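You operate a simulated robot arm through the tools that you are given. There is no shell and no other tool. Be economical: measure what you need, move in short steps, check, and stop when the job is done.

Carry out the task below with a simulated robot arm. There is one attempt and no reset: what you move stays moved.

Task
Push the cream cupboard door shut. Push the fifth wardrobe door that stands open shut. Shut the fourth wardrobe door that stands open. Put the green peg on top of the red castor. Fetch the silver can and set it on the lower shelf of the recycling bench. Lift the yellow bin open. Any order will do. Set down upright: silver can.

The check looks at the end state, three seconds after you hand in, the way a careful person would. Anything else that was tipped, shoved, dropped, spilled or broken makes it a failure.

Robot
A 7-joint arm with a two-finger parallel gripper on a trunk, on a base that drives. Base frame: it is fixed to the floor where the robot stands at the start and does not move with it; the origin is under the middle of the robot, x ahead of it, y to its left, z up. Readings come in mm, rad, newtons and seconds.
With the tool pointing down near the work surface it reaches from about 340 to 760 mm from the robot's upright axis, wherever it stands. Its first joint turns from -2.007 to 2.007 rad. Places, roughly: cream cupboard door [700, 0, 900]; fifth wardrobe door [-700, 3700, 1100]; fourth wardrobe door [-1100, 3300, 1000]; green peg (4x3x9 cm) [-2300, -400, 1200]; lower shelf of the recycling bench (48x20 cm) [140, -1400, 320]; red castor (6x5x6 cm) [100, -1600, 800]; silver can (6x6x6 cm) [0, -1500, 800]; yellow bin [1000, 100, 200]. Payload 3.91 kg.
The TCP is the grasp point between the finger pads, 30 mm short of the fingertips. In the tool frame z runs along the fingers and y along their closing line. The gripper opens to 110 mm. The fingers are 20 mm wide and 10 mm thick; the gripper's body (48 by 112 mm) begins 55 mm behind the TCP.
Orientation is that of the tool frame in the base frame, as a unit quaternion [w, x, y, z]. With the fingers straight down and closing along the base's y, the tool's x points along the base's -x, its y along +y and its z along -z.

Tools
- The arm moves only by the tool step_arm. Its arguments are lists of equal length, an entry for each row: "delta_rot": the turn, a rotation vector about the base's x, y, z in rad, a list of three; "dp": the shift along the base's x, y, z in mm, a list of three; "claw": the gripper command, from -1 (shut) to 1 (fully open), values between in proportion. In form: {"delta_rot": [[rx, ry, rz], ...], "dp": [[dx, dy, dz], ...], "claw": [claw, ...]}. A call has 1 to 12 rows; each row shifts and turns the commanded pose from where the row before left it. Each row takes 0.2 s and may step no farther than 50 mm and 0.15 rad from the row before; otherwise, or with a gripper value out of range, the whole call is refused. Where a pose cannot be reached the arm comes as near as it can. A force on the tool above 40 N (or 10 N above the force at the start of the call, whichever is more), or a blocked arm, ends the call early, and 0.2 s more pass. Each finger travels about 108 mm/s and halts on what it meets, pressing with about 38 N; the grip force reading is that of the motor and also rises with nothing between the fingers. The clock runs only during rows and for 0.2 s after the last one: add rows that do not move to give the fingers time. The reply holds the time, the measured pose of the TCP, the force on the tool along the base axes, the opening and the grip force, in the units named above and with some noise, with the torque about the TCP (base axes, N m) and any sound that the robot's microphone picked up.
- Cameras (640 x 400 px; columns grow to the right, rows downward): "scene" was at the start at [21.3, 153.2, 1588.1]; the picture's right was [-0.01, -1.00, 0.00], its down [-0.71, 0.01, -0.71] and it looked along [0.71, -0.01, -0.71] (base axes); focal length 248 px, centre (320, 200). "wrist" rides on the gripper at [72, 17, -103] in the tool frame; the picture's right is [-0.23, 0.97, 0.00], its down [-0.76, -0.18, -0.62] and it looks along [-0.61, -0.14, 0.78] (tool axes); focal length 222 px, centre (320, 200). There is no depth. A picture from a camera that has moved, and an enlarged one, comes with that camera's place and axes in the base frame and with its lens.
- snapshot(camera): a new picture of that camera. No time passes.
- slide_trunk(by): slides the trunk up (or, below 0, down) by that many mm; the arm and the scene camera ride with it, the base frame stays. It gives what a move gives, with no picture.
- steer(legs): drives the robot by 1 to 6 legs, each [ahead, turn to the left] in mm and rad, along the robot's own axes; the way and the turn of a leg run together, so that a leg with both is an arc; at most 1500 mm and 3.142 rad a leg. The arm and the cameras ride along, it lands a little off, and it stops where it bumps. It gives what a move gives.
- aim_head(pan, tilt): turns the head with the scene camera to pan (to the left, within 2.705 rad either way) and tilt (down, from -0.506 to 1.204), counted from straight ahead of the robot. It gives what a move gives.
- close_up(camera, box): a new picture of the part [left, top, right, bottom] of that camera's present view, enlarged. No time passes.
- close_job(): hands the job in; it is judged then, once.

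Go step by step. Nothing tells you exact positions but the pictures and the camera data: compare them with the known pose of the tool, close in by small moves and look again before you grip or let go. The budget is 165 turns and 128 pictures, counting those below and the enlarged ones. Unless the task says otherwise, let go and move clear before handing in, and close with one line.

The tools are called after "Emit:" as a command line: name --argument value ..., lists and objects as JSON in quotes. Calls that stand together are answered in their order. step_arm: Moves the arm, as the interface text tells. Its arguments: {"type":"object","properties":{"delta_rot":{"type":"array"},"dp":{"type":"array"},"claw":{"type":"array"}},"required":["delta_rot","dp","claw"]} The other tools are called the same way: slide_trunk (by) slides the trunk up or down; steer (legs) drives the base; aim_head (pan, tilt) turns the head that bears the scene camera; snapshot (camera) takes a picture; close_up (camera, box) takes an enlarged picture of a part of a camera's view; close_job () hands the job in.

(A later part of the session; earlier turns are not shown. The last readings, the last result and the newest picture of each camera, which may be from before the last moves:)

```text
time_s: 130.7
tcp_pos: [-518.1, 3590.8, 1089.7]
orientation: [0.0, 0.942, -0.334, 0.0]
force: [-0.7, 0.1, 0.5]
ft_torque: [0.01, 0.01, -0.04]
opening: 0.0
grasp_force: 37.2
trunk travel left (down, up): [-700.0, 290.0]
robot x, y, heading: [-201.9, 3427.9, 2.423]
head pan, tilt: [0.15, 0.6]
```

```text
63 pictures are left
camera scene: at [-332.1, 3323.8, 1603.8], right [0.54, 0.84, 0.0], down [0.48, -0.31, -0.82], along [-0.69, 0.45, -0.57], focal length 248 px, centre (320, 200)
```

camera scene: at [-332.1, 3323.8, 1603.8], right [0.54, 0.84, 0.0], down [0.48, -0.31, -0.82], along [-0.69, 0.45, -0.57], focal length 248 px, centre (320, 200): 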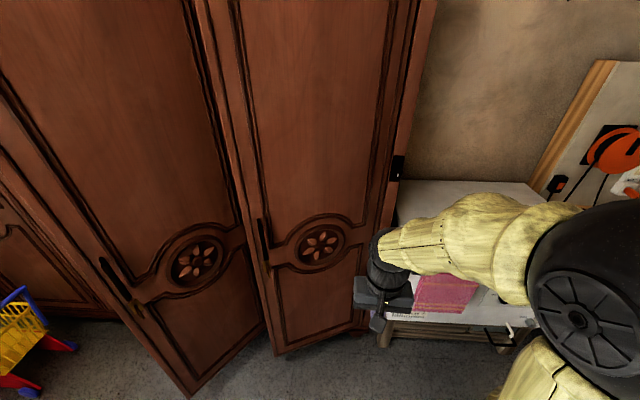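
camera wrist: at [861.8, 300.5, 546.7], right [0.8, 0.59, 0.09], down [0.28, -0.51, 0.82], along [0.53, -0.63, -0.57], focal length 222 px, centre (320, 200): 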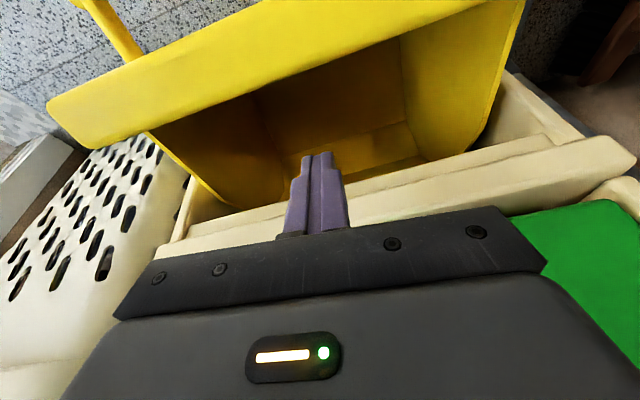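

Blocked again after 100 mm; I check the right side and front-low.

Emit:
aim_head --pan -1.3 --tilt 0.95

Emit:
snapshot --camera "scene"

Emit:
aim_head --pan -2.5 --tilt 0.95

Emit:
snapshot --camera "scene"

Emit:
aim_head --pan 0.9 --tilt 1.1

Emit:
snapshot --camera "scene"

```text
time_s: 132.3
tcp_pos: [-518.4, 3589.2, 1090.5]
orientation: [0.0, 0.943, -0.333, 0.0]
force: [-0.3, 0.0, -0.1]
ft_torque: [0.0, 0.02, 0.02]
opening: 0.0
grasp_force: 37.8
trunk travel left (down, up): [-700.0, 290.0]
robot x, y, heading: [-200.0, 3428.9, 2.421]
head pan, tilt: [-1.3, 0.949]
```

```text
62 pictures are left
camera scene: at [-226.0, 3341.5, 1575.4], right [0.9, -0.44, 0.0], down [-0.35, -0.73, -0.58], along [0.25, 0.52, -0.81], focal length 248 px, centre (320, 200)
```

scene: 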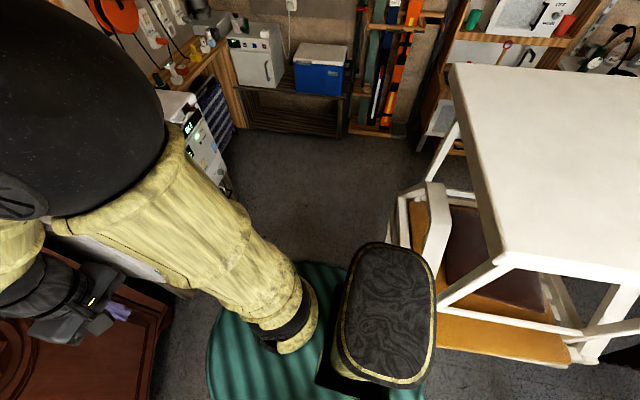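

```text
time_s: 133.7
tcp_pos: [-518.3, 3589.9, 1090.6]
orientation: [-0.001, 0.943, -0.334, -0.001]
force: [-0.1, -1.2, 0.0]
ft_torque: [0.01, 0.0, 0.01]
opening: 0.0
grasp_force: 37.8
trunk travel left (down, up): [-700.0, 290.0]
robot x, y, heading: [-203.5, 3429.8, 2.42]
head pan, tilt: [-2.499, 0.949]
```

```text
61 pictures are left
camera scene: at [-185.2, 3270.3, 1575.4], right [-0.08, -1.0, 0.0], down [-0.81, 0.06, -0.58], along [0.58, -0.05, -0.81], focal length 248 px, centre (320, 200)
```

scene: 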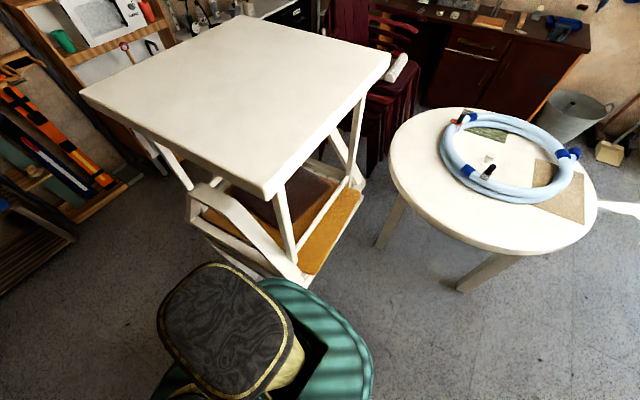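

```text
time_s: 136.6
tcp_pos: [-517.7, 3590.4, 1091.1]
orientation: [0.0, 0.943, -0.334, 0.0]
force: [0.1, -0.4, -0.3]
ft_torque: [-0.03, 0.01, -0.01]
opening: 0.1
grasp_force: 37.4
trunk travel left (down, up): [-700.0, 290.0]
robot x, y, heading: [-202.1, 3431.8, 2.421]
head pan, tilt: [0.901, 1.1]
```

```text
60 pictures are left
camera scene: at [-319.9, 3264.8, 1565.2], right [-0.18, 0.98, 0.0], down [0.88, 0.16, -0.45], along [-0.45, -0.08, -0.89], focal length 248 px, centre (320, 200)
```

scene: 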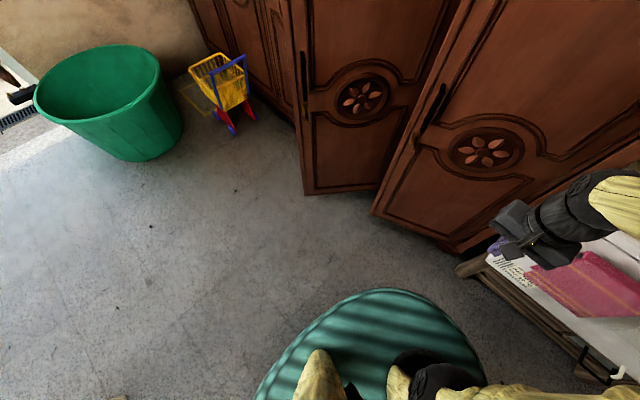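

Nothing obvious ahead. The trolley is unmoved and now behind with clearance; I retry with a small turn.

Emit:
steer --legs '[[0, 0.4]]'

```text
time_s: 137.4
tcp_pos: [-519.9, 3587.6, 1091.5]
orientation: [0.0, 0.944, -0.329, 0.0]
force: [-0.6, -0.5, 0.2]
ft_torque: [0.0, 0.04, 0.03]
opening: 0.0
grasp_force: 37.7
trunk travel left (down, up): [-700.0, 290.0]
robot x, y, heading: [-201.3, 3428.9, 2.423]
head pan, tilt: [0.901, 1.1]
stopped in leg 1: the robot was blocked; the commanded pose is now the measured one
```

Emit:
steer --legs '[[60, 0]]'

Emit:
steer --legs '[[0, -0.15]]'

Emit:
steer --legs '[[60, 0]]'

```text
time_s: 138.4
tcp_pos: [-536.5, 3606.5, 1089.9]
orientation: [-0.001, 0.942, -0.334, 0.0]
force: [-0.2, -0.6, 0.6]
ft_torque: [0.01, 0.0, 0.03]
opening: 0.1
grasp_force: 38.0
trunk travel left (down, up): [-700.0, 290.0]
robot x, y, heading: [-216.7, 3450.8, 2.398]
head pan, tilt: [0.901, 1.1]
stopped in leg 1: the robot was blocked; the commanded pose is now the measured one
```

```text
time_s: 139.4
tcp_pos: [-508.8, 3654.6, 1090.0]
orientation: [-0.001, 0.915, -0.404, 0.001]
force: [-0.8, -0.2, -0.1]
ft_torque: [-0.02, 0.02, 0.0]
opening: 0.0
grasp_force: 37.9
trunk travel left (down, up): [-700.0, 290.0]
robot x, y, heading: [-212.9, 3451.8, 2.252]
head pan, tilt: [0.901, 1.1]
```

```text
time_s: 140.4
tcp_pos: [-546.5, 3702.1, 1089.9]
orientation: [0.0, 0.915, -0.404, 0.001]
force: [-0.3, -0.5, -0.2]
ft_torque: [-0.02, 0.03, -0.01]
opening: 0.0
grasp_force: 37.5
trunk travel left (down, up): [-700.0, 290.0]
robot x, y, heading: [-256.0, 3499.1, 2.252]
head pan, tilt: [0.901, 1.1]
```

It was the trolley on the rear right side. Forward a bit more on this heading, then turn left.

Emit:
steer --legs '[[110, 0], [0, 0.4]]'

Emit:
aim_head --pan -2.5 --tilt 0.95

Emit:
snapshot --camera "scene"

```text
time_s: 142.8
tcp_pos: [-672.8, 3656.2, 1090.6]
orientation: [-0.001, 0.977, -0.213, 0.001]
force: [0.3, -0.4, 0.3]
ft_torque: [0.01, 0.05, 0.01]
opening: 0.3
grasp_force: 37.8
trunk travel left (down, up): [-700.0, 290.0]
robot x, y, heading: [-327.2, 3582.6, 2.655]
head pan, tilt: [0.901, 1.1]
```

```text
time_s: 145.7
tcp_pos: [-672.3, 3656.9, 1089.7]
orientation: [-0.001, 0.977, -0.213, 0.001]
force: [-0.2, 0.5, 0.1]
ft_torque: [0.03, -0.05, -0.04]
opening: 0.0
grasp_force: 37.7
trunk travel left (down, up): [-700.0, 290.0]
robot x, y, heading: [-324.6, 3582.5, 2.659]
head pan, tilt: [-2.499, 0.949]
```

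```text
59 pictures are left
camera scene: at [-271.4, 3431.9, 1575.4], right [0.15, -0.99, 0.0], down [-0.8, -0.13, -0.58], along [0.58, 0.09, -0.81], focal length 248 px, centre (320, 200)
```

scene: 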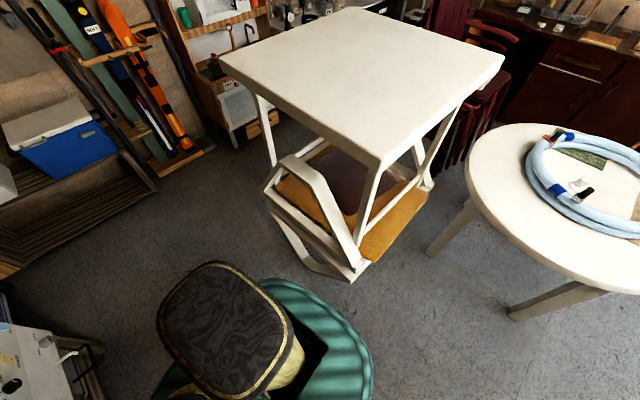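

Clear of the trolley. I drive 100 mm closer and push door 5 the rest of the way.

Emit:
steer --legs '[[90, 0]]'

Emit:
aim_head --pan 0.1 --tilt 0.6

Emit:
step_arm --delta_rot '[[0, 0, 0], [0, 0, 0], [0, 0, 0], [0, 0, 0], [0, 0, 0]]' --dp '[[-30, -14, 0], [-30, -14, 0], [-32, -14, 0], [-32, -14, 0], [-32, -10, 0]]' --claw '[-1, -1, -1, -1, -1]'

Emit:
snapshot --camera "scene"

```text
time_s: 146.8
tcp_pos: [-751.7, 3697.6, 1090.2]
orientation: [-0.001, 0.977, -0.211, 0.001]
force: [-0.6, 0.3, 0.1]
ft_torque: [0.0, -0.05, -0.01]
opening: 0.0
grasp_force: 37.8
trunk travel left (down, up): [-700.0, 290.0]
robot x, y, heading: [-400.1, 3626.2, 2.657]
head pan, tilt: [-2.499, 0.949]
```

```text
time_s: 149.1
tcp_pos: [-751.9, 3695.8, 1089.5]
orientation: [-0.001, 0.977, -0.211, 0.002]
force: [-0.5, -0.3, -0.4]
ft_torque: [0.0, -0.01, -0.02]
opening: 0.2
grasp_force: 37.5
trunk travel left (down, up): [-700.0, 290.0]
robot x, y, heading: [-402.8, 3623.6, 2.658]
head pan, tilt: [0.099, 0.6]
```

```text
time_s: 150.3
tcp_pos: [-908.9, 3629.5, 1089.2]
orientation: [-0.001, 0.977, -0.212, 0.002]
force: [-0.6, -0.3, 0.5]
ft_torque: [0.01, 0.0, -0.05]
opening: 0.0
grasp_force: 37.4
trunk travel left (down, up): [-700.0, 290.0]
robot x, y, heading: [-402.9, 3626.0, 2.655]
head pan, tilt: [0.099, 0.6]
```

```text
58 pictures are left
camera scene: at [-504.7, 3495.5, 1603.7], right [0.38, 0.93, 0.0], down [0.52, -0.21, -0.82], along [-0.76, 0.31, -0.57], focal length 248 px, centre (320, 200)
```

scene: 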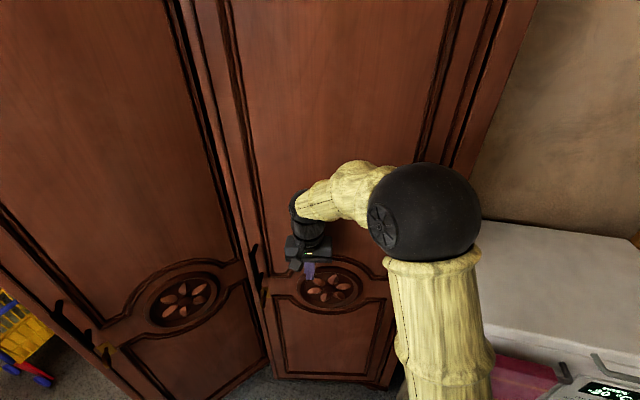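

Emit:
step_arm --delta_rot '[[0, 0, 0], [0, 0, 0], [0, 0, 0], [0, 0, 0], [0, 0, 0], [0, 0, 0], [0, 0, 0], [0, 0, 0]]' --dp '[[-28, 0, 0], [-28, 2, 0], [-28, 6, 0], [-26, 10, 0], [-25, 13, 0], [-24, 14, 0], [-20, 14, 0], [-18, 14, 0]]' --claw '[-1, -1, -1, -1, -1, -1, -1, -1]'

Emit:
snapshot --camera "scene"

```text
time_s: 151.3
tcp_pos: [-1002.3, 3640.1, 1090.4]
orientation: [0.0, 0.977, -0.212, 0.008]
force: [11.4, -2.7, 3.8]
ft_torque: [0.48, 1.26, -0.29]
opening: 0.0
grasp_force: 37.4
trunk travel left (down, up): [-700.0, 290.0]
robot x, y, heading: [-403.7, 3622.2, 2.658]
head pan, tilt: [0.099, 0.6]
stopped in row 4: the force on the tool passed its limit (the readings are from after the stop); the commanded pose is now the measured one
```

```text
57 pictures are left
camera scene: at [-500.7, 3494.6, 1604.1], right [0.38, 0.93, 0.0], down [0.52, -0.21, -0.83], along [-0.77, 0.31, -0.56], focal length 248 px, centre (320, 200)
```

scene: 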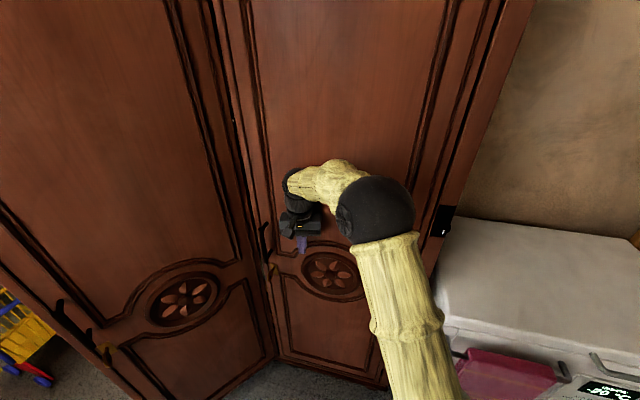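

Emit:
close_up --camera "scene" --box '[180, 200, 480, 400]'

Emit:
close_up --camera "scene" --box '[160, 0, 320, 200]'

```text
2.00 times, centred on (330, 300) of scene
camera zoom: at [-500.7, 3494.6, 1604.1], right [0.38, 0.93, 0.0], down [0.52, -0.21, -0.83], along [-0.77, 0.31, -0.56], focal length 495 px, centre (300, 0)
```

zoom: 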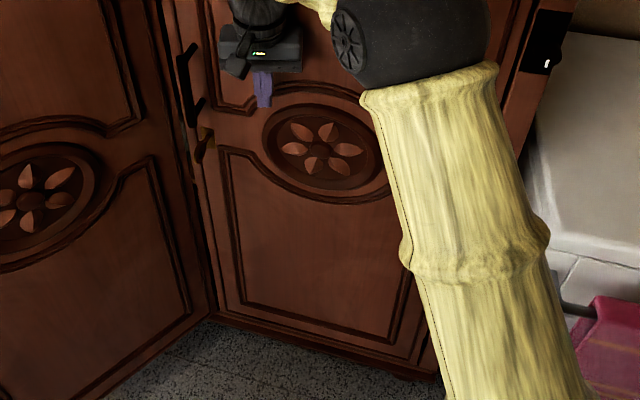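

```text
2.00 times, centred on (240, 100) of scene
camera zoom: at [-500.7, 3494.6, 1604.1], right [0.38, 0.93, 0.0], down [0.52, -0.21, -0.83], along [-0.77, 0.31, -0.56], focal length 495 px, centre (480, 400)
```

zoom: 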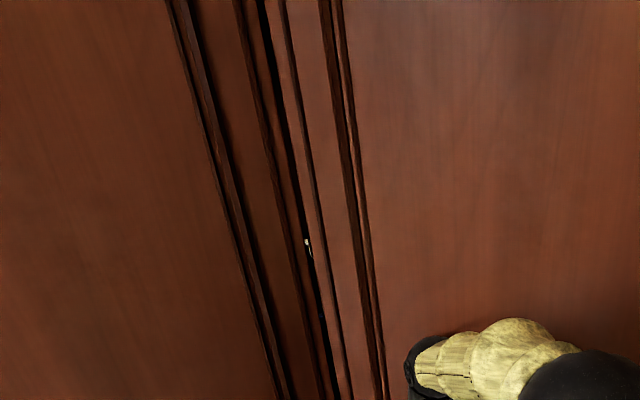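

Door 5 looks flush with its plinth. I give it a further firm push along the normal to be sure.

Emit:
step_arm --delta_rot '[[0, 0, 0], [0, 0, 0], [0, 0, 0], [0, 0, 0], [0, 0, 0]]' --dp '[[-6, 4, 0], [-6, 5, 0], [-6, 5, 0], [-6, 5, 0], [-6, 5, 0]]' --claw '[-1, -1, -1, -1, -1]'

Emit:
snapshot --camera "wrist"

Emit:
close_up --camera "scene" --box '[180, 200, 480, 400]'

```text
time_s: 151.7
tcp_pos: [-1003.0, 3639.4, 1090.5]
orientation: [0.001, 0.977, -0.211, 0.014]
force: [25.7, -6.8, 6.2]
ft_torque: [0.77, 2.67, -0.61]
opening: 0.0
grasp_force: 37.2
trunk travel left (down, up): [-700.0, 290.0]
robot x, y, heading: [-403.4, 3623.2, 2.654]
head pan, tilt: [0.099, 0.6]
stopped in row 2: the force on the tool passed its limit (the readings are from after the stop); the commanded pose is now the measured one
```

```text
54 pictures are left
camera wrist: at [-945.1, 3595.1, 1194.9], right [-0.61, -0.79, -0.01], down [-0.64, 0.48, 0.6], along [-0.47, 0.37, -0.8], focal length 222 px, centre (320, 200)
```

wrist: 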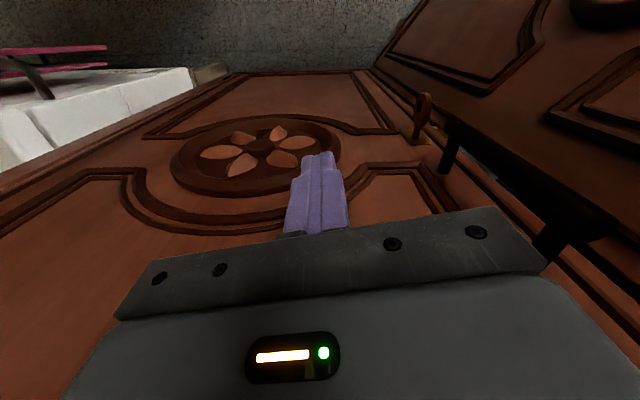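

```text
2.00 times, centred on (330, 300) of scene
camera zoom: at [-496.9, 3494.0, 1604.3], right [0.38, 0.93, 0.0], down [0.52, -0.21, -0.83], along [-0.77, 0.31, -0.56], focal length 495 px, centre (300, 0)
```

zoom: 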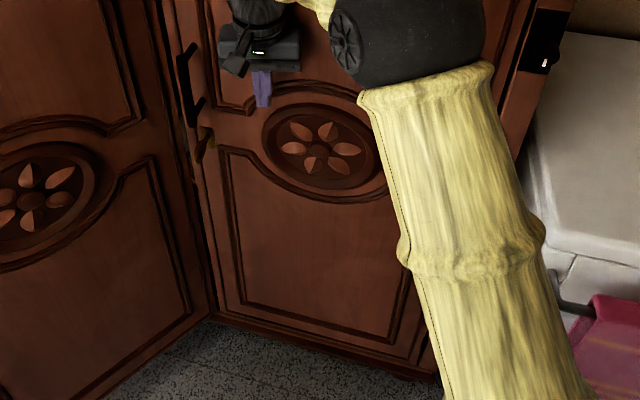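

Emit:
step_arm --delta_rot '[[0, 0, 0], [0, 0, 0], [0, 0, 0], [0, 0, 0], [0, 0, 0], [0, 0, 0]]' --dp '[[30, -8, 0], [42, -10, 0], [45, -10, 0], [45, 0, 0], [45, 10, 0], [45, 10, 0]]' --claw '[-1, -1, -1, -1, -1, -1]'

Emit:
aim_head --pan 0.2 --tilt 0.3

Emit:
snapshot --camera "scene"

```text
time_s: 153.1
tcp_pos: [-756.1, 3634.5, 1085.3]
orientation: [0.0, 0.977, -0.211, 0.013]
force: [-0.1, 0.3, 0.9]
ft_torque: [0.02, 0.02, -0.03]
opening: 0.0
grasp_force: 38.2
trunk travel left (down, up): [-700.0, 290.0]
robot x, y, heading: [-404.4, 3625.3, 2.659]
head pan, tilt: [0.099, 0.6]
```

```text
time_s: 153.9
tcp_pos: [-757.7, 3634.6, 1086.5]
orientation: [0.001, 0.978, -0.21, 0.013]
force: [0.3, 0.1, -0.1]
ft_torque: [0.01, 0.01, -0.02]
opening: 0.0
grasp_force: 38.0
trunk travel left (down, up): [-700.0, 290.0]
robot x, y, heading: [-400.8, 3622.2, 2.659]
head pan, tilt: [0.201, 0.3]
```

```text
52 pictures are left
camera scene: at [-511.1, 3488.2, 1631.2], right [0.28, 0.96, 0.0], down [0.28, -0.08, -0.95], along [-0.92, 0.27, -0.3], focal length 248 px, centre (320, 200)
```

scene: 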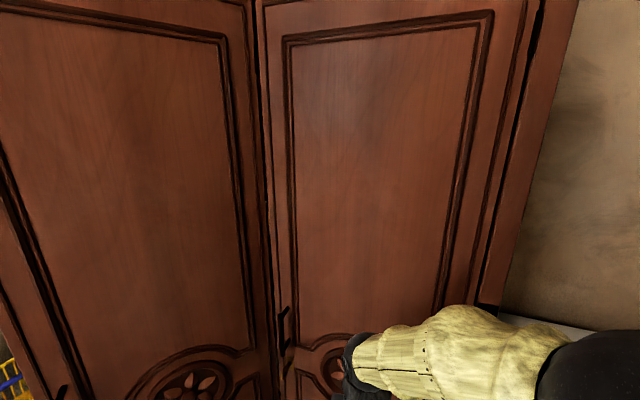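

Emit:
aim_head --pan 0.2 --tilt -0.35

Emit:
snapshot --camera "scene"

```text
time_s: 154.9
tcp_pos: [-758.0, 3635.2, 1085.5]
orientation: [0.0, 0.977, -0.212, 0.014]
force: [-0.3, -0.5, 0.5]
ft_torque: [-0.02, -0.02, -0.01]
opening: 0.0
grasp_force: 37.7
trunk travel left (down, up): [-700.0, 290.0]
robot x, y, heading: [-400.2, 3622.6, 2.66]
head pan, tilt: [0.201, -0.351]
```

```text
51 pictures are left
camera scene: at [-494.4, 3483.4, 1688.4], right [0.28, 0.96, 0.0], down [-0.33, 0.1, -0.94], along [-0.9, 0.26, 0.34], focal length 248 px, centre (320, 200)
```

scene: 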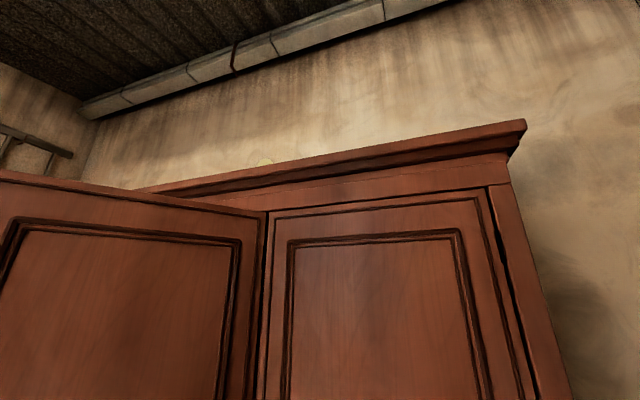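

Door 5 is flush all along. For door 4 I move the base left-back and turn to face its leaf.

Emit:
steer --legs '[[0, 1.85], [480, 0], [0, -1.5]]'

Emit:
aim_head --pan 0.0 --tilt 0.6

Emit:
snapshot --camera "scene"

```text
time_s: 166.0
tcp_pos: [-817.6, 3025.2, 1084.6]
orientation: [-0.003, 1.0, -0.019, 0.013]
force: [0.3, 0.3, -0.4]
ft_torque: [0.0, 0.03, 0.0]
opening: 0.0
grasp_force: 36.8
trunk travel left (down, up): [-700.0, 290.0]
robot x, y, heading: [-483.4, 3151.1, 3.047]
head pan, tilt: [0.201, -0.351]
```

```text
time_s: 167.2
tcp_pos: [-818.0, 3027.0, 1084.8]
orientation: [-0.002, 1.0, -0.019, 0.013]
force: [-0.7, 0.3, 0.0]
ft_torque: [0.0, -0.01, 0.0]
opening: 0.1
grasp_force: 37.6
trunk travel left (down, up): [-700.0, 290.0]
robot x, y, heading: [-485.4, 3150.9, 3.049]
head pan, tilt: [0.0, 0.6]
```

```text
50 pictures are left
camera scene: at [-529.2, 3001.8, 1603.9], right [0.1, 1.0, 0.0], down [0.56, -0.05, -0.83], along [-0.82, 0.08, -0.56], focal length 248 px, centre (320, 200)
```

scene: 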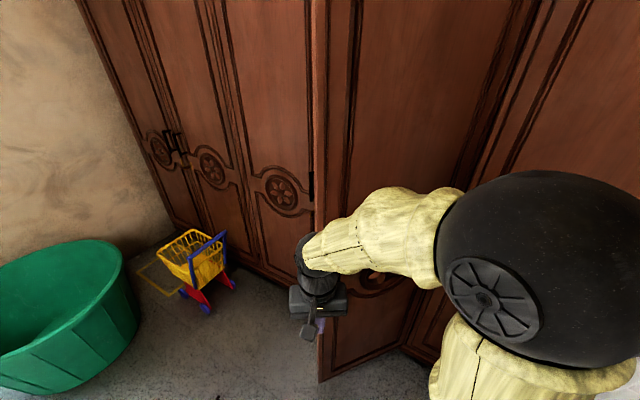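

Door 4's free edge is at about (-1056,3047). I bring the fist in front of the leaf and push in -x.

Emit:
step_arm --delta_rot '[[0, 0, 0], [0, 0, 0], [0, 0, 0], [0, 0, 0], [0, 0, 0], [0, 0, 0], [0, 0, 0], [0, 0, 0], [0, 0, 0], [0, 0, 0], [0, 0, 0], [0, 0, 0]]' --dp '[[-10, 40, 0], [-10, 40, 0], [-20, 35, 0], [-25, 25, 0], [-32, 0, 0], [-32, 0, 0], [-32, -2, 0], [-32, -2, 0], [-32, -2, 0], [-32, -2, 0], [-32, 0, 0], [-32, 0, 0]]' --claw '[-1, -1, -1, -1, -1, -1, -1, -1, -1, -1, -1, -1]'

Emit:
snapshot --camera "scene"

```text
time_s: 169.8
tcp_pos: [-1139.8, 3157.7, 1086.4]
orientation: [-0.003, 1.0, -0.018, 0.014]
force: [0.1, 0.7, 0.5]
ft_torque: [0.0, -0.08, -0.02]
opening: 0.0
grasp_force: 37.3
trunk travel left (down, up): [-700.0, 290.0]
robot x, y, heading: [-486.0, 3148.8, 3.044]
head pan, tilt: [0.0, 0.6]
```

```text
49 pictures are left
camera scene: at [-530.8, 3001.7, 1603.7], right [0.1, 1.0, 0.0], down [0.56, -0.05, -0.82], along [-0.82, 0.08, -0.57], focal length 248 px, centre (320, 200)
```

scene: 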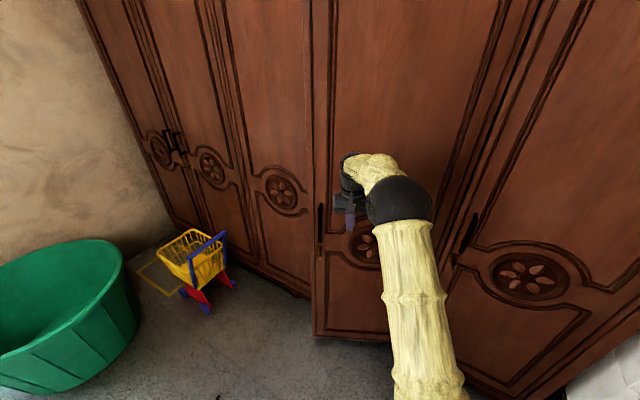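

Works well. I drive 150 mm forward (door pushed by the hand), then finish with the arm.

Emit:
steer --legs '[[150, 0]]'

Emit:
step_arm --delta_rot '[[0, 0, 0], [0, 0, 0], [0, 0, 0], [0, 0, 0], [0, 0, 0], [0, 0, 0]]' --dp '[[-20, 6, 0], [-20, 8, 0], [-18, 10, 0], [-16, 10, 0], [-14, 10, 0], [-12, 9, 0]]' --claw '[-1, -1, -1, -1, -1, -1]'

Emit:
snapshot --camera "scene"

```text
time_s: 171.2
tcp_pos: [-1290.6, 3173.1, 1085.2]
orientation: [-0.002, 1.0, -0.018, 0.014]
force: [-0.9, 0.8, -1.3]
ft_torque: [0.0, -0.01, 0.05]
opening: 0.0
grasp_force: 37.3
trunk travel left (down, up): [-700.0, 290.0]
robot x, y, heading: [-638.2, 3164.0, 3.05]
head pan, tilt: [0.0, 0.6]
```

```text
time_s: 171.8
tcp_pos: [-1327.1, 3184.4, 1087.1]
orientation: [-0.001, 1.0, -0.02, 0.02]
force: [7.7, -1.9, 1.9]
ft_torque: [0.36, 0.82, -0.37]
opening: 0.0
grasp_force: 37.9
trunk travel left (down, up): [-700.0, 290.0]
robot x, y, heading: [-637.3, 3163.0, 3.04]
head pan, tilt: [0.0, 0.6]
stopped in row 3: the force on the tool passed its limit (the readings are from after the stop); the commanded pose is now the measured one
```

```text
48 pictures are left
camera scene: at [-677.9, 3016.1, 1604.0], right [0.1, 1.0, 0.0], down [0.56, -0.05, -0.83], along [-0.82, 0.08, -0.56], focal length 248 px, centre (320, 200)
```

scene: 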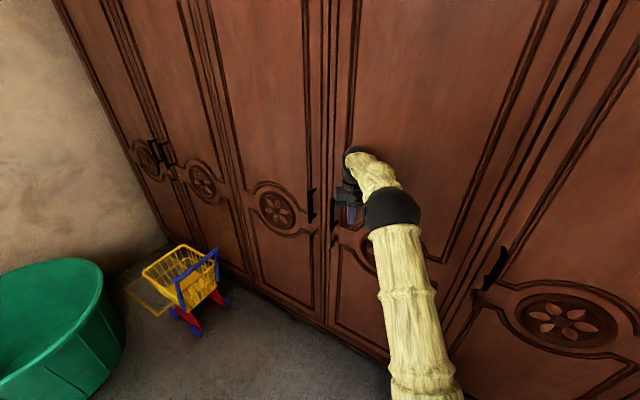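

Looks flush. One more firm push, then retract and inspect.

Emit:
step_arm --delta_rot '[[0, 0, 0], [0, 0, 0], [0, 0, 0], [0, 0, 0]]' --dp '[[-7, 5, 0], [-7, 5, 0], [-7, 5, 0], [-7, 5, 0]]' --claw '[-1, -1, -1, -1]'

Emit:
step_arm --delta_rot '[[0, 0, 0], [0, 0, 0], [0, 0, 0], [0, 0, 0], [0, 0, 0], [0, 0, 0], [0, 0, 0]]' --dp '[[35, -20, 0], [42, -10, 0], [45, 0, 0], [45, 0, 0], [45, 0, 0], [45, 0, 0], [45, 0, 0]]' --claw '[-1, -1, -1, -1, -1, -1, -1]'

Emit:
aim_head --pan -0.2 --tilt 0.1

Emit:
snapshot --camera "scene"

```text
time_s: 172.2
tcp_pos: [-1325.6, 3183.3, 1086.0]
orientation: [0.001, 0.999, -0.022, 0.023]
force: [26.9, -7.8, 4.1]
ft_torque: [0.94, 2.89, -1.37]
opening: 0.0
grasp_force: 38.0
trunk travel left (down, up): [-700.0, 290.0]
robot x, y, heading: [-638.2, 3163.3, 3.044]
head pan, tilt: [0.0, 0.6]
stopped in row 1: the force on the tool passed its limit (the readings are from after the stop); the commanded pose is now the measured one
```

```text
time_s: 173.8
tcp_pos: [-1027.3, 3156.4, 1082.9]
orientation: [0.001, 0.999, -0.022, 0.025]
force: [0.6, -0.2, -0.3]
ft_torque: [-0.03, -0.01, -0.02]
opening: 0.0
grasp_force: 37.7
trunk travel left (down, up): [-700.0, 290.0]
robot x, y, heading: [-636.1, 3169.1, 3.046]
head pan, tilt: [0.0, 0.6]
```

```text
time_s: 174.8
tcp_pos: [-1030.2, 3156.7, 1080.9]
orientation: [0.002, 0.999, -0.023, 0.025]
force: [0.3, 0.0, -0.1]
ft_torque: [0.01, -0.02, 0.01]
opening: 0.0
grasp_force: 37.8
trunk travel left (down, up): [-700.0, 290.0]
robot x, y, heading: [-637.0, 3165.1, 3.042]
head pan, tilt: [-0.201, 0.099]
```

```text
47 pictures are left
camera scene: at [-680.1, 3034.9, 1649.9], right [0.29, 0.96, 0.0], down [0.1, -0.03, -0.99], along [-0.95, 0.29, -0.1], focal length 248 px, centre (320, 200)
```

scene: 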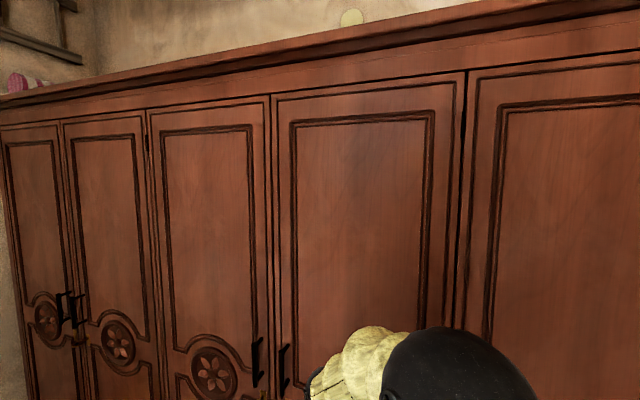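

All five wardrobe doors are shut and flush. Next the yard: drive out through the opening and toward the green peg.

Emit:
steer --legs '[[0, 1.74], [1486, 0], [1486, 0], [0, -1.33], [500, 0]]'

Emit:
aim_head --pan 0.0 --tilt 0.3

Emit:
snapshot --camera "scene"

```text
time_s: 199.1
tcp_pos: [-1281.5, -90.0, 1081.5]
orientation: [-0.004, 0.986, 0.163, 0.025]
force: [0.0, 0.2, -0.1]
ft_torque: [0.0, -0.01, 0.02]
opening: 0.1
grasp_force: 37.5
trunk travel left (down, up): [-700.0, 290.0]
robot x, y, heading: [-918.4, 62.0, -2.871]
head pan, tilt: [-0.201, 0.099]
```

```text
time_s: 199.8
tcp_pos: [-1280.0, -90.9, 1083.3]
orientation: [-0.003, 0.986, 0.163, 0.025]
force: [0.1, -0.1, 0.6]
ft_torque: [-0.02, -0.02, -0.01]
opening: 0.0
grasp_force: 37.6
trunk travel left (down, up): [-700.0, 290.0]
robot x, y, heading: [-913.2, 60.4, -2.877]
head pan, tilt: [0.0, 0.3]
```

```text
46 pictures are left
camera scene: at [-908.3, -95.8, 1631.4], right [-0.27, 0.96, 0.0], down [0.28, 0.08, -0.96], along [-0.92, -0.26, -0.3], focal length 248 px, centre (320, 200)
```

scene: 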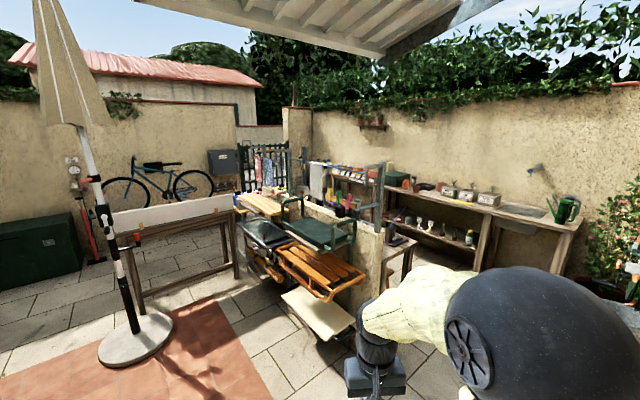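

Emit:
close_up --camera "scene" --box '[230, 150, 420, 300]'

Emit:
close_up --camera "scene" --box '[300, 155, 400, 225]'

```text
2.67 times, centred on (325, 225) of scene
camera zoom: at [-908.3, -95.8, 1631.4], right [-0.27, 0.96, 0.0], down [0.28, 0.08, -0.96], along [-0.92, -0.26, -0.3], focal length 660 px, centre (307, 133)
```

zoom: 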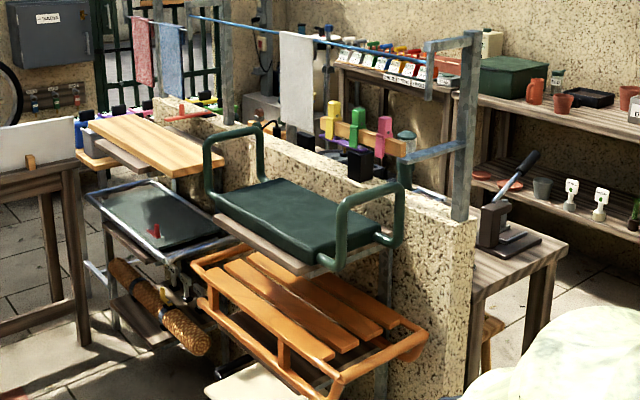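

```text
5.71 times, centred on (350, 190) of scene
camera zoom: at [-908.3, -95.8, 1631.4], right [-0.27, 0.96, 0.0], down [0.28, 0.08, -0.96], along [-0.92, -0.26, -0.3], focal length 1414 px, centre (149, 257)
```

zoom: 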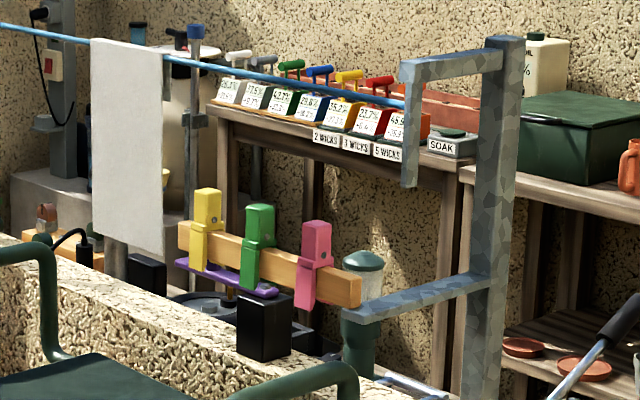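

The green peg is clipped on a wooden bar above a low wall (between yellow and pink pegs), with racks in front of it. I drive to stand square to the wall, ~800 mm away, and look again.

Emit:
steer --legs '[[0, 0.614], [1080, 0], [0, -1.414]]'

Emit:
aim_head --pan 0.1 --tilt 0.5

Emit:
snapshot --camera "scene"

```text
time_s: 210.5
tcp_pos: [-1957.0, -629.5, 1083.6]
orientation: [0.006, 0.974, -0.225, 0.024]
force: [-0.4, -0.1, 0.4]
ft_torque: [0.02, 0.0, 0.04]
opening: 0.1
grasp_force: 37.7
trunk travel left (down, up): [-700.0, 290.0]
robot x, y, heading: [-1593.0, -777.7, 2.63]
head pan, tilt: [0.0, 0.3]
```

```text
time_s: 211.2
tcp_pos: [-1957.5, -630.4, 1083.7]
orientation: [0.006, 0.974, -0.225, 0.023]
force: [-0.4, -0.1, 0.1]
ft_torque: [-0.02, 0.03, 0.03]
opening: 0.0
grasp_force: 37.8
trunk travel left (down, up): [-700.0, 290.0]
robot x, y, heading: [-1592.5, -779.7, 2.628]
head pan, tilt: [0.099, 0.499]
```

```text
43 pictures are left
camera scene: at [-1700.5, -904.9, 1613.0], right [0.4, 0.92, 0.0], down [0.44, -0.19, -0.88], along [-0.8, 0.35, -0.48], focal length 248 px, centre (320, 200)
```

scene: 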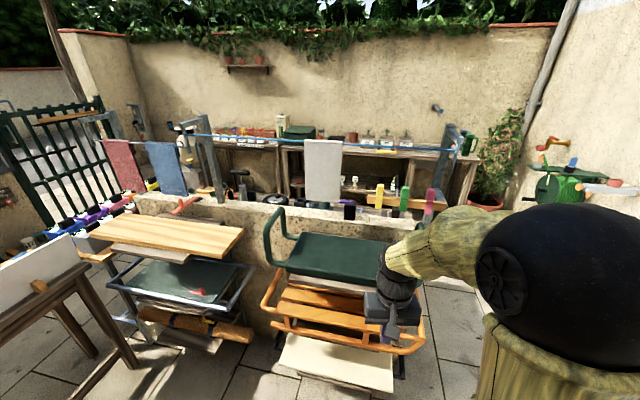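

Emit:
close_up --camera "scene" --box '[320, 110, 500, 260]'

Emit:
snapshot --camera "wrist"

```text
2.67 times, centred on (410, 185) of scene
camera zoom: at [-1700.5, -904.9, 1613.0], right [0.4, 0.92, 0.0], down [0.44, -0.19, -0.88], along [-0.8, 0.35, -0.48], focal length 660 px, centre (80, 240)
```

zoom: 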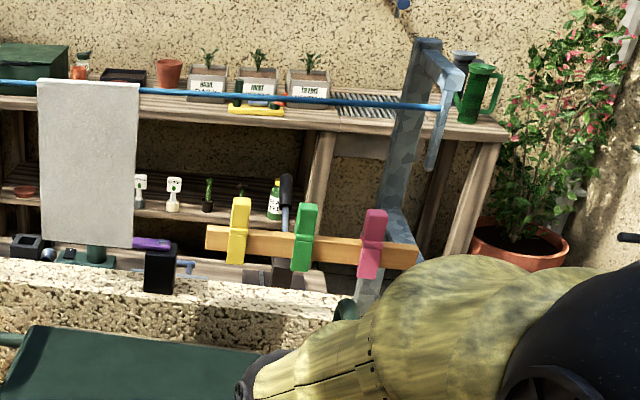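

```text
41 pictures are left
camera wrist: at [-1903.8, -674.5, 1188.4], right [-0.63, -0.78, -0.01], down [-0.63, 0.51, 0.58], along [-0.45, 0.37, -0.81], focal length 222 px, centre (320, 200)
```

wrist: 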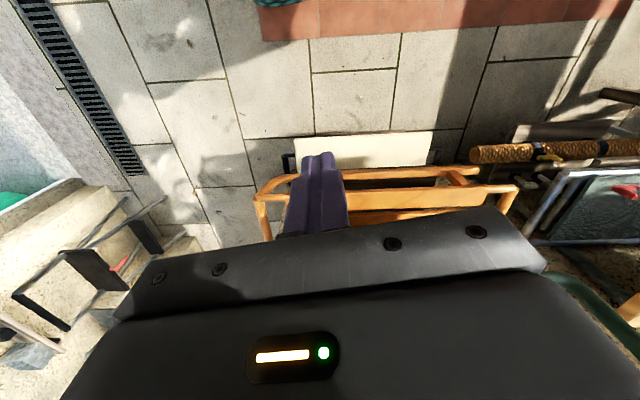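

Triangulated: green peg centre ≈(-2246,-361,1220), bar runs along (.55,.84), neighbours 85 mm either side, rope at z≈1400 slightly behind. I raise the trunk and turn the tool horizontal toward it.

Emit:
slide_trunk --by 250

Emit:
step_arm --delta_rot '[[0, 0, -0.126], [0.0787, 0.12, 0], [0.0787, 0.12, 0], [0.0787, 0.12, 0], [0.0787, 0.12, 0], [0.0787, 0.12, 0], [0.0787, 0.12, 0], [0.0787, 0.12, 0], [0.0787, 0.12, 0], [0.0787, 0.12, 0], [0.0787, 0.12, 0], [0.0787, 0.12, 0]]' --dp '[[0, 0, 0], [-10, 6, -9], [-12, 8, -9], [-14, 9, -9], [-14, 9, -9], [-14, 9, -9], [-14, 9, -9], [-14, 9, -9], [-14, 9, -9], [-14, 9, -9], [-14, 9, -9], [-14, 9, -9]]' --claw '[0.02, 0.02, 0.02, 0.02, 0.02, 0.02, 0.02, 0.02, 0.02, 0.02, 0.02, 0.02]'

Emit:
snapshot --camera "wrist"

Emit:
snapshot --camera "scene"

```text
time_s: 213.8
tcp_pos: [-1958.2, -629.3, 1331.8]
orientation: [0.006, 0.974, -0.225, 0.023]
force: [0.7, 0.0, 0.2]
ft_torque: [0.0, 0.0, 0.01]
opening: 0.0
grasp_force: 38.0
trunk travel left (down, up): [-950.0, 40.0]
robot x, y, heading: [-1595.0, -780.0, 2.628]
head pan, tilt: [0.099, 0.499]
```

```text
time_s: 216.4
tcp_pos: [-2108.6, -532.9, 1232.4]
orientation: [-0.197, 0.692, -0.205, -0.664]
force: [-1.0, 0.2, -0.2]
ft_torque: [0.01, 0.03, -0.03]
opening: 56.0
grasp_force: 0.0
out of reach, approached as far as the arm can: row 8
trunk travel left (down, up): [-950.0, 40.0]
robot x, y, heading: [-1595.1, -778.8, 2.631]
head pan, tilt: [0.099, 0.499]
```

```text
40 pictures are left
camera wrist: at [-2029.3, -605.3, 1163.9], right [-0.54, -0.81, 0.23], down [0.59, -0.18, 0.79], along [-0.6, 0.56, 0.57], focal length 222 px, centre (320, 200)
```

wrist: 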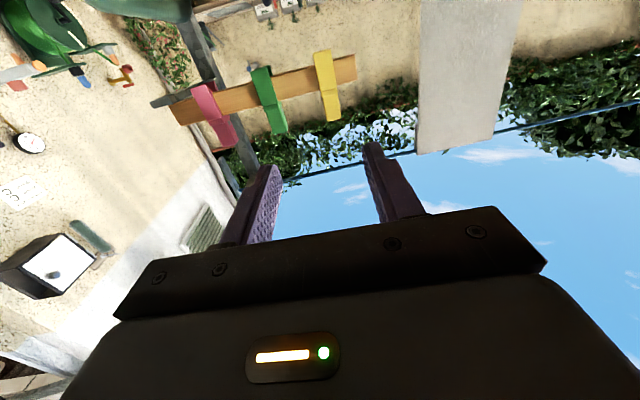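

```text
39 pictures are left
camera scene: at [-1702.4, -904.4, 1862.8], right [0.4, 0.92, 0.0], down [0.44, -0.19, -0.88], along [-0.8, 0.35, -0.48], focal length 248 px, centre (320, 200)
```

scene: 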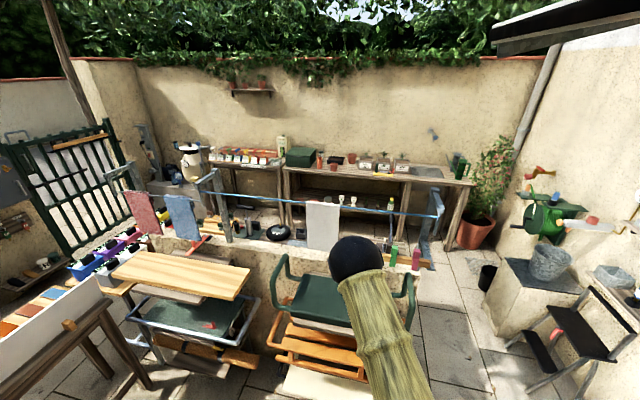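

Peg confirmed at about (-2246,-363), z 1175–1251. I shift sideways onto its axis, then advance part way.

Emit:
step_arm --delta_rot '[[0, 0, 0], [0, 0, 0], [0, 0, 0], [0, 0, 0], [0, 0, 0]]' --dp '[[19, 29, 2], [19, 29, 2], [-33, 22, 0], [-33, 22, 0], [-30, 20, 0]]' --claw '[0.02, 0.02, 0.02, 0.02, 0.02]'

Emit:
snapshot --camera "wrist"

```text
time_s: 217.6
tcp_pos: [-2168.8, -412.1, 1235.9]
orientation: [-0.197, 0.692, -0.205, -0.664]
force: [-0.5, 1.1, -0.4]
ft_torque: [0.01, 0.01, 0.0]
opening: 56.1
grasp_force: 0.0
trunk travel left (down, up): [-950.0, 40.0]
robot x, y, heading: [-1593.6, -783.4, 2.629]
head pan, tilt: [0.099, 0.499]
```

```text
38 pictures are left
camera wrist: at [-2088.6, -484.5, 1167.1], right [-0.54, -0.81, 0.23], down [0.59, -0.17, 0.79], along [-0.6, 0.56, 0.57], focal length 222 px, centre (320, 200)
```

wrist: 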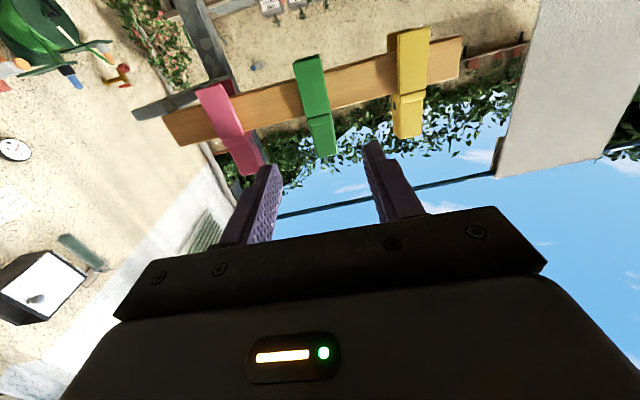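

Aligned. I advance the remaining ~90 mm and look before closing.

Emit:
step_arm --delta_rot '[[0, 0, 0], [0, 0, 0], [0, 0, 0], [0, 0, 0]]' --dp '[[-19, 13, 0], [-19, 12, 0], [-19, 12, 0], [-19, 12, 0]]' --claw '[0.02, 0.02, 0.02, 0.02]'

Emit:
snapshot --camera "wrist"

Emit:
close_up --camera "scene" --box '[310, 180, 470, 290]'

```text
time_s: 218.6
tcp_pos: [-2243.3, -363.7, 1238.6]
orientation: [-0.198, 0.692, -0.206, -0.663]
force: [0.5, 0.3, -0.2]
ft_torque: [0.0, 0.01, -0.03]
opening: 56.4
grasp_force: 0.1
trunk travel left (down, up): [-950.0, 40.0]
robot x, y, heading: [-1594.8, -776.2, 2.628]
head pan, tilt: [0.099, 0.499]
```

```text
37 pictures are left
camera wrist: at [-2162.6, -435.9, 1168.4], right [-0.54, -0.81, 0.23], down [0.59, -0.17, 0.79], along [-0.6, 0.56, 0.57], focal length 222 px, centre (320, 200)
```

wrist: 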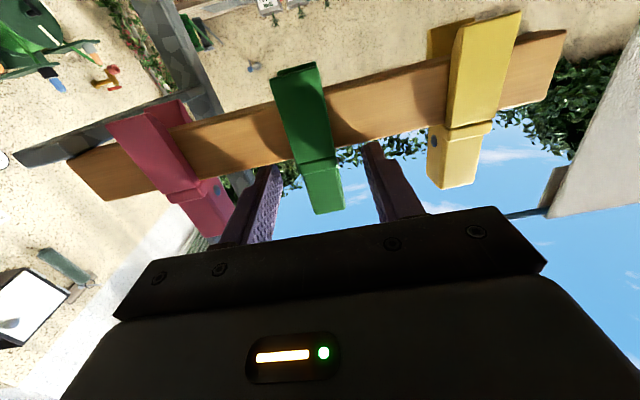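

```text
3.64 times, centred on (390, 235) of scene
camera zoom: at [-1701.2, -904.5, 1862.9], right [0.4, 0.92, 0.0], down [0.44, -0.19, -0.88], along [-0.8, 0.35, -0.48], focal length 900 px, centre (66, 73)
```

zoom: 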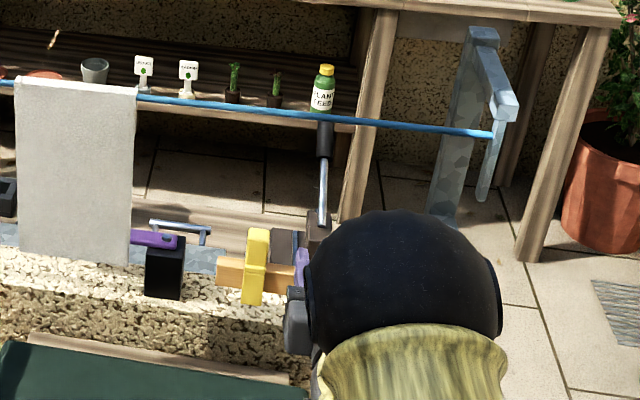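

The fingers straddle the peg's head just above the bar. Close.

Emit:
step_arm --delta_rot '[[0, 0, 0], [0, 0, 0], [0, 0, 0]]' --dp '[[0, 0, 0], [0, 0, 0], [0, 0, 0]]' --claw '[-1, -1, -1]'

Emit:
snapshot --camera "wrist"

```text
time_s: 219.4
tcp_pos: [-2243.0, -364.9, 1237.5]
orientation: [-0.198, 0.691, -0.206, -0.664]
force: [-0.3, -0.4, 1.3]
ft_torque: [0.03, 0.09, -0.02]
opening: 20.9
grasp_force: 38.1
trunk travel left (down, up): [-950.0, 40.0]
robot x, y, heading: [-1593.4, -780.5, 2.631]
head pan, tilt: [0.099, 0.499]
```

```text
35 pictures are left
camera wrist: at [-2162.1, -436.1, 1169.1], right [-0.54, -0.81, 0.23], down [0.59, -0.17, 0.79], along [-0.6, 0.56, 0.57], focal length 222 px, centre (320, 200)
```

wrist: 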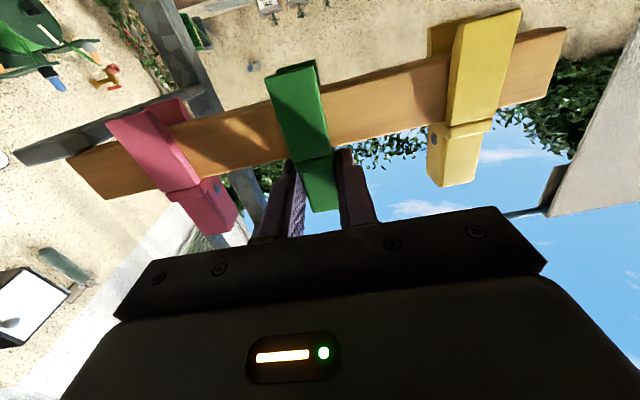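

Gripped at 21 mm. Lift straight up off the bar.

Emit:
step_arm --delta_rot '[[0, 0, 0], [0, 0, 0], [0, 0, 0], [0, 0, 0], [0, 0, 0]]' --dp '[[0, 0, 10], [0, 0, 15], [0, 0, 15], [0, 0, 15], [0, 0, 15]]' --claw '[-1, -1, -1, -1, -1]'

Emit:
snapshot --camera "wrist"

```text
time_s: 220.6
tcp_pos: [-2241.3, -364.4, 1308.7]
orientation: [-0.198, 0.692, -0.206, -0.663]
force: [0.6, -0.2, -1.0]
ft_torque: [0.0, 0.0, -0.03]
opening: 20.7
grasp_force: 38.0
trunk travel left (down, up): [-950.0, 40.0]
robot x, y, heading: [-1593.9, -779.8, 2.628]
head pan, tilt: [0.099, 0.499]
```

```text
34 pictures are left
camera wrist: at [-2160.8, -435.8, 1239.6], right [-0.54, -0.81, 0.23], down [0.59, -0.17, 0.79], along [-0.6, 0.56, 0.57], focal length 222 px, centre (320, 200)
```

wrist: 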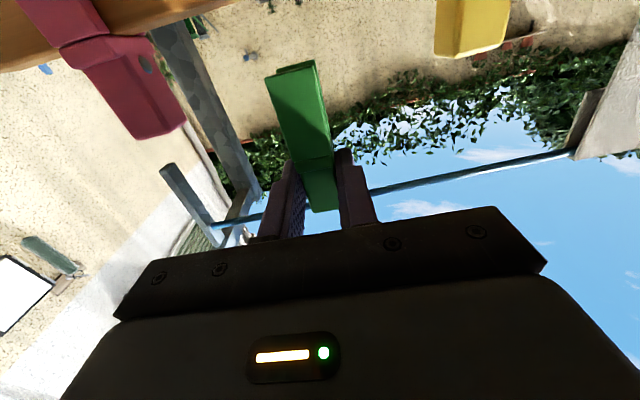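

Peg is free. I retreat from the wall, then pitch the tool back down.

Emit:
step_arm --delta_rot '[[0, 0, 0], [0, 0, 0], [0, 0, 0], [0, 0, 0], [0, 0, 0], [0, 0, 0]]' --dp '[[30, -20, 0], [34, -22, 0], [34, -22, 0], [34, -22, 0], [30, -30, 0], [20, -35, 0]]' --claw '[-1, -1, -1, -1, -1, -1]'

Emit:
step_arm --delta_rot '[[-0.0787, -0.12, 0], [-0.0787, -0.12, 0], [-0.0787, -0.12, 0], [-0.0787, -0.12, 0], [-0.0787, -0.12, 0], [-0.0787, -0.12, 0], [-0.0787, -0.12, 0], [-0.0787, -0.12, 0], [-0.0787, -0.12, 0], [-0.0787, -0.12, 0], [-0.0787, -0.12, 0]]' --dp '[[9, -10, 0], [9, -10, 0], [9, -10, 0], [9, -10, 0], [9, -10, 0], [9, -10, 0], [9, -10, 0], [9, -10, 0], [9, -10, 0], [9, -10, 0], [9, -10, 0]]' --claw '[-1, -1, -1, -1, -1, -1, -1, -1, -1, -1, -1]'

Emit:
aim_head --pan 1.2 --tilt 0.35

Emit:
snapshot --camera "scene"

```text
time_s: 222.0
tcp_pos: [-2065.2, -511.1, 1307.5]
orientation: [-0.198, 0.691, -0.205, -0.664]
force: [0.1, 0.1, -0.1]
ft_torque: [0.02, 0.0, -0.01]
opening: 20.8
grasp_force: 37.8
out of reach, approached as far as the arm can: row 6
trunk travel left (down, up): [-950.0, 40.0]
robot x, y, heading: [-1594.2, -778.4, 2.628]
head pan, tilt: [0.099, 0.499]
```

```text
time_s: 224.4
tcp_pos: [-1984.9, -612.3, 1304.6]
orientation: [0.009, 0.958, -0.286, 0.024]
force: [0.4, -0.3, -0.5]
ft_torque: [-0.01, 0.0, -0.04]
opening: 20.7
grasp_force: 38.6
out of reach, approached as far as the arm can: row 1, 2
trunk travel left (down, up): [-950.0, 40.0]
robot x, y, heading: [-1594.8, -779.8, 2.63]
head pan, tilt: [0.099, 0.499]
```

```text
time_s: 225.8
tcp_pos: [-1984.5, -613.1, 1304.9]
orientation: [0.008, 0.958, -0.285, 0.022]
force: [-0.8, 0.0, -0.5]
ft_torque: [0.0, 0.01, -0.02]
opening: 20.8
grasp_force: 38.3
trunk travel left (down, up): [-950.0, 40.0]
robot x, y, heading: [-1591.6, -780.9, 2.631]
head pan, tilt: [1.201, 0.351]
```

```text
33 pictures are left
camera scene: at [-1689.2, -1000.4, 1876.6], right [-0.64, 0.77, 0.0], down [0.27, 0.22, -0.94], along [-0.72, -0.6, -0.34], focal length 248 px, centre (320, 200)
```

scene: 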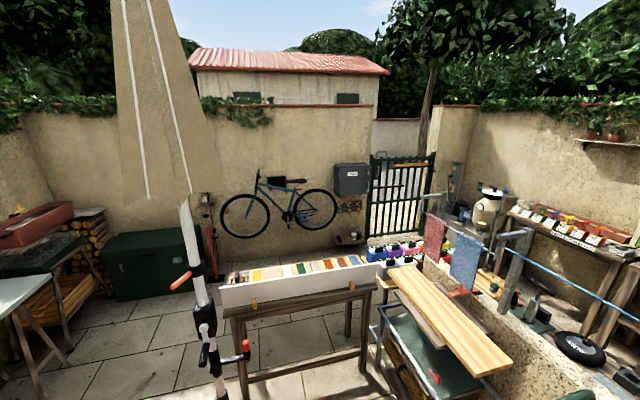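

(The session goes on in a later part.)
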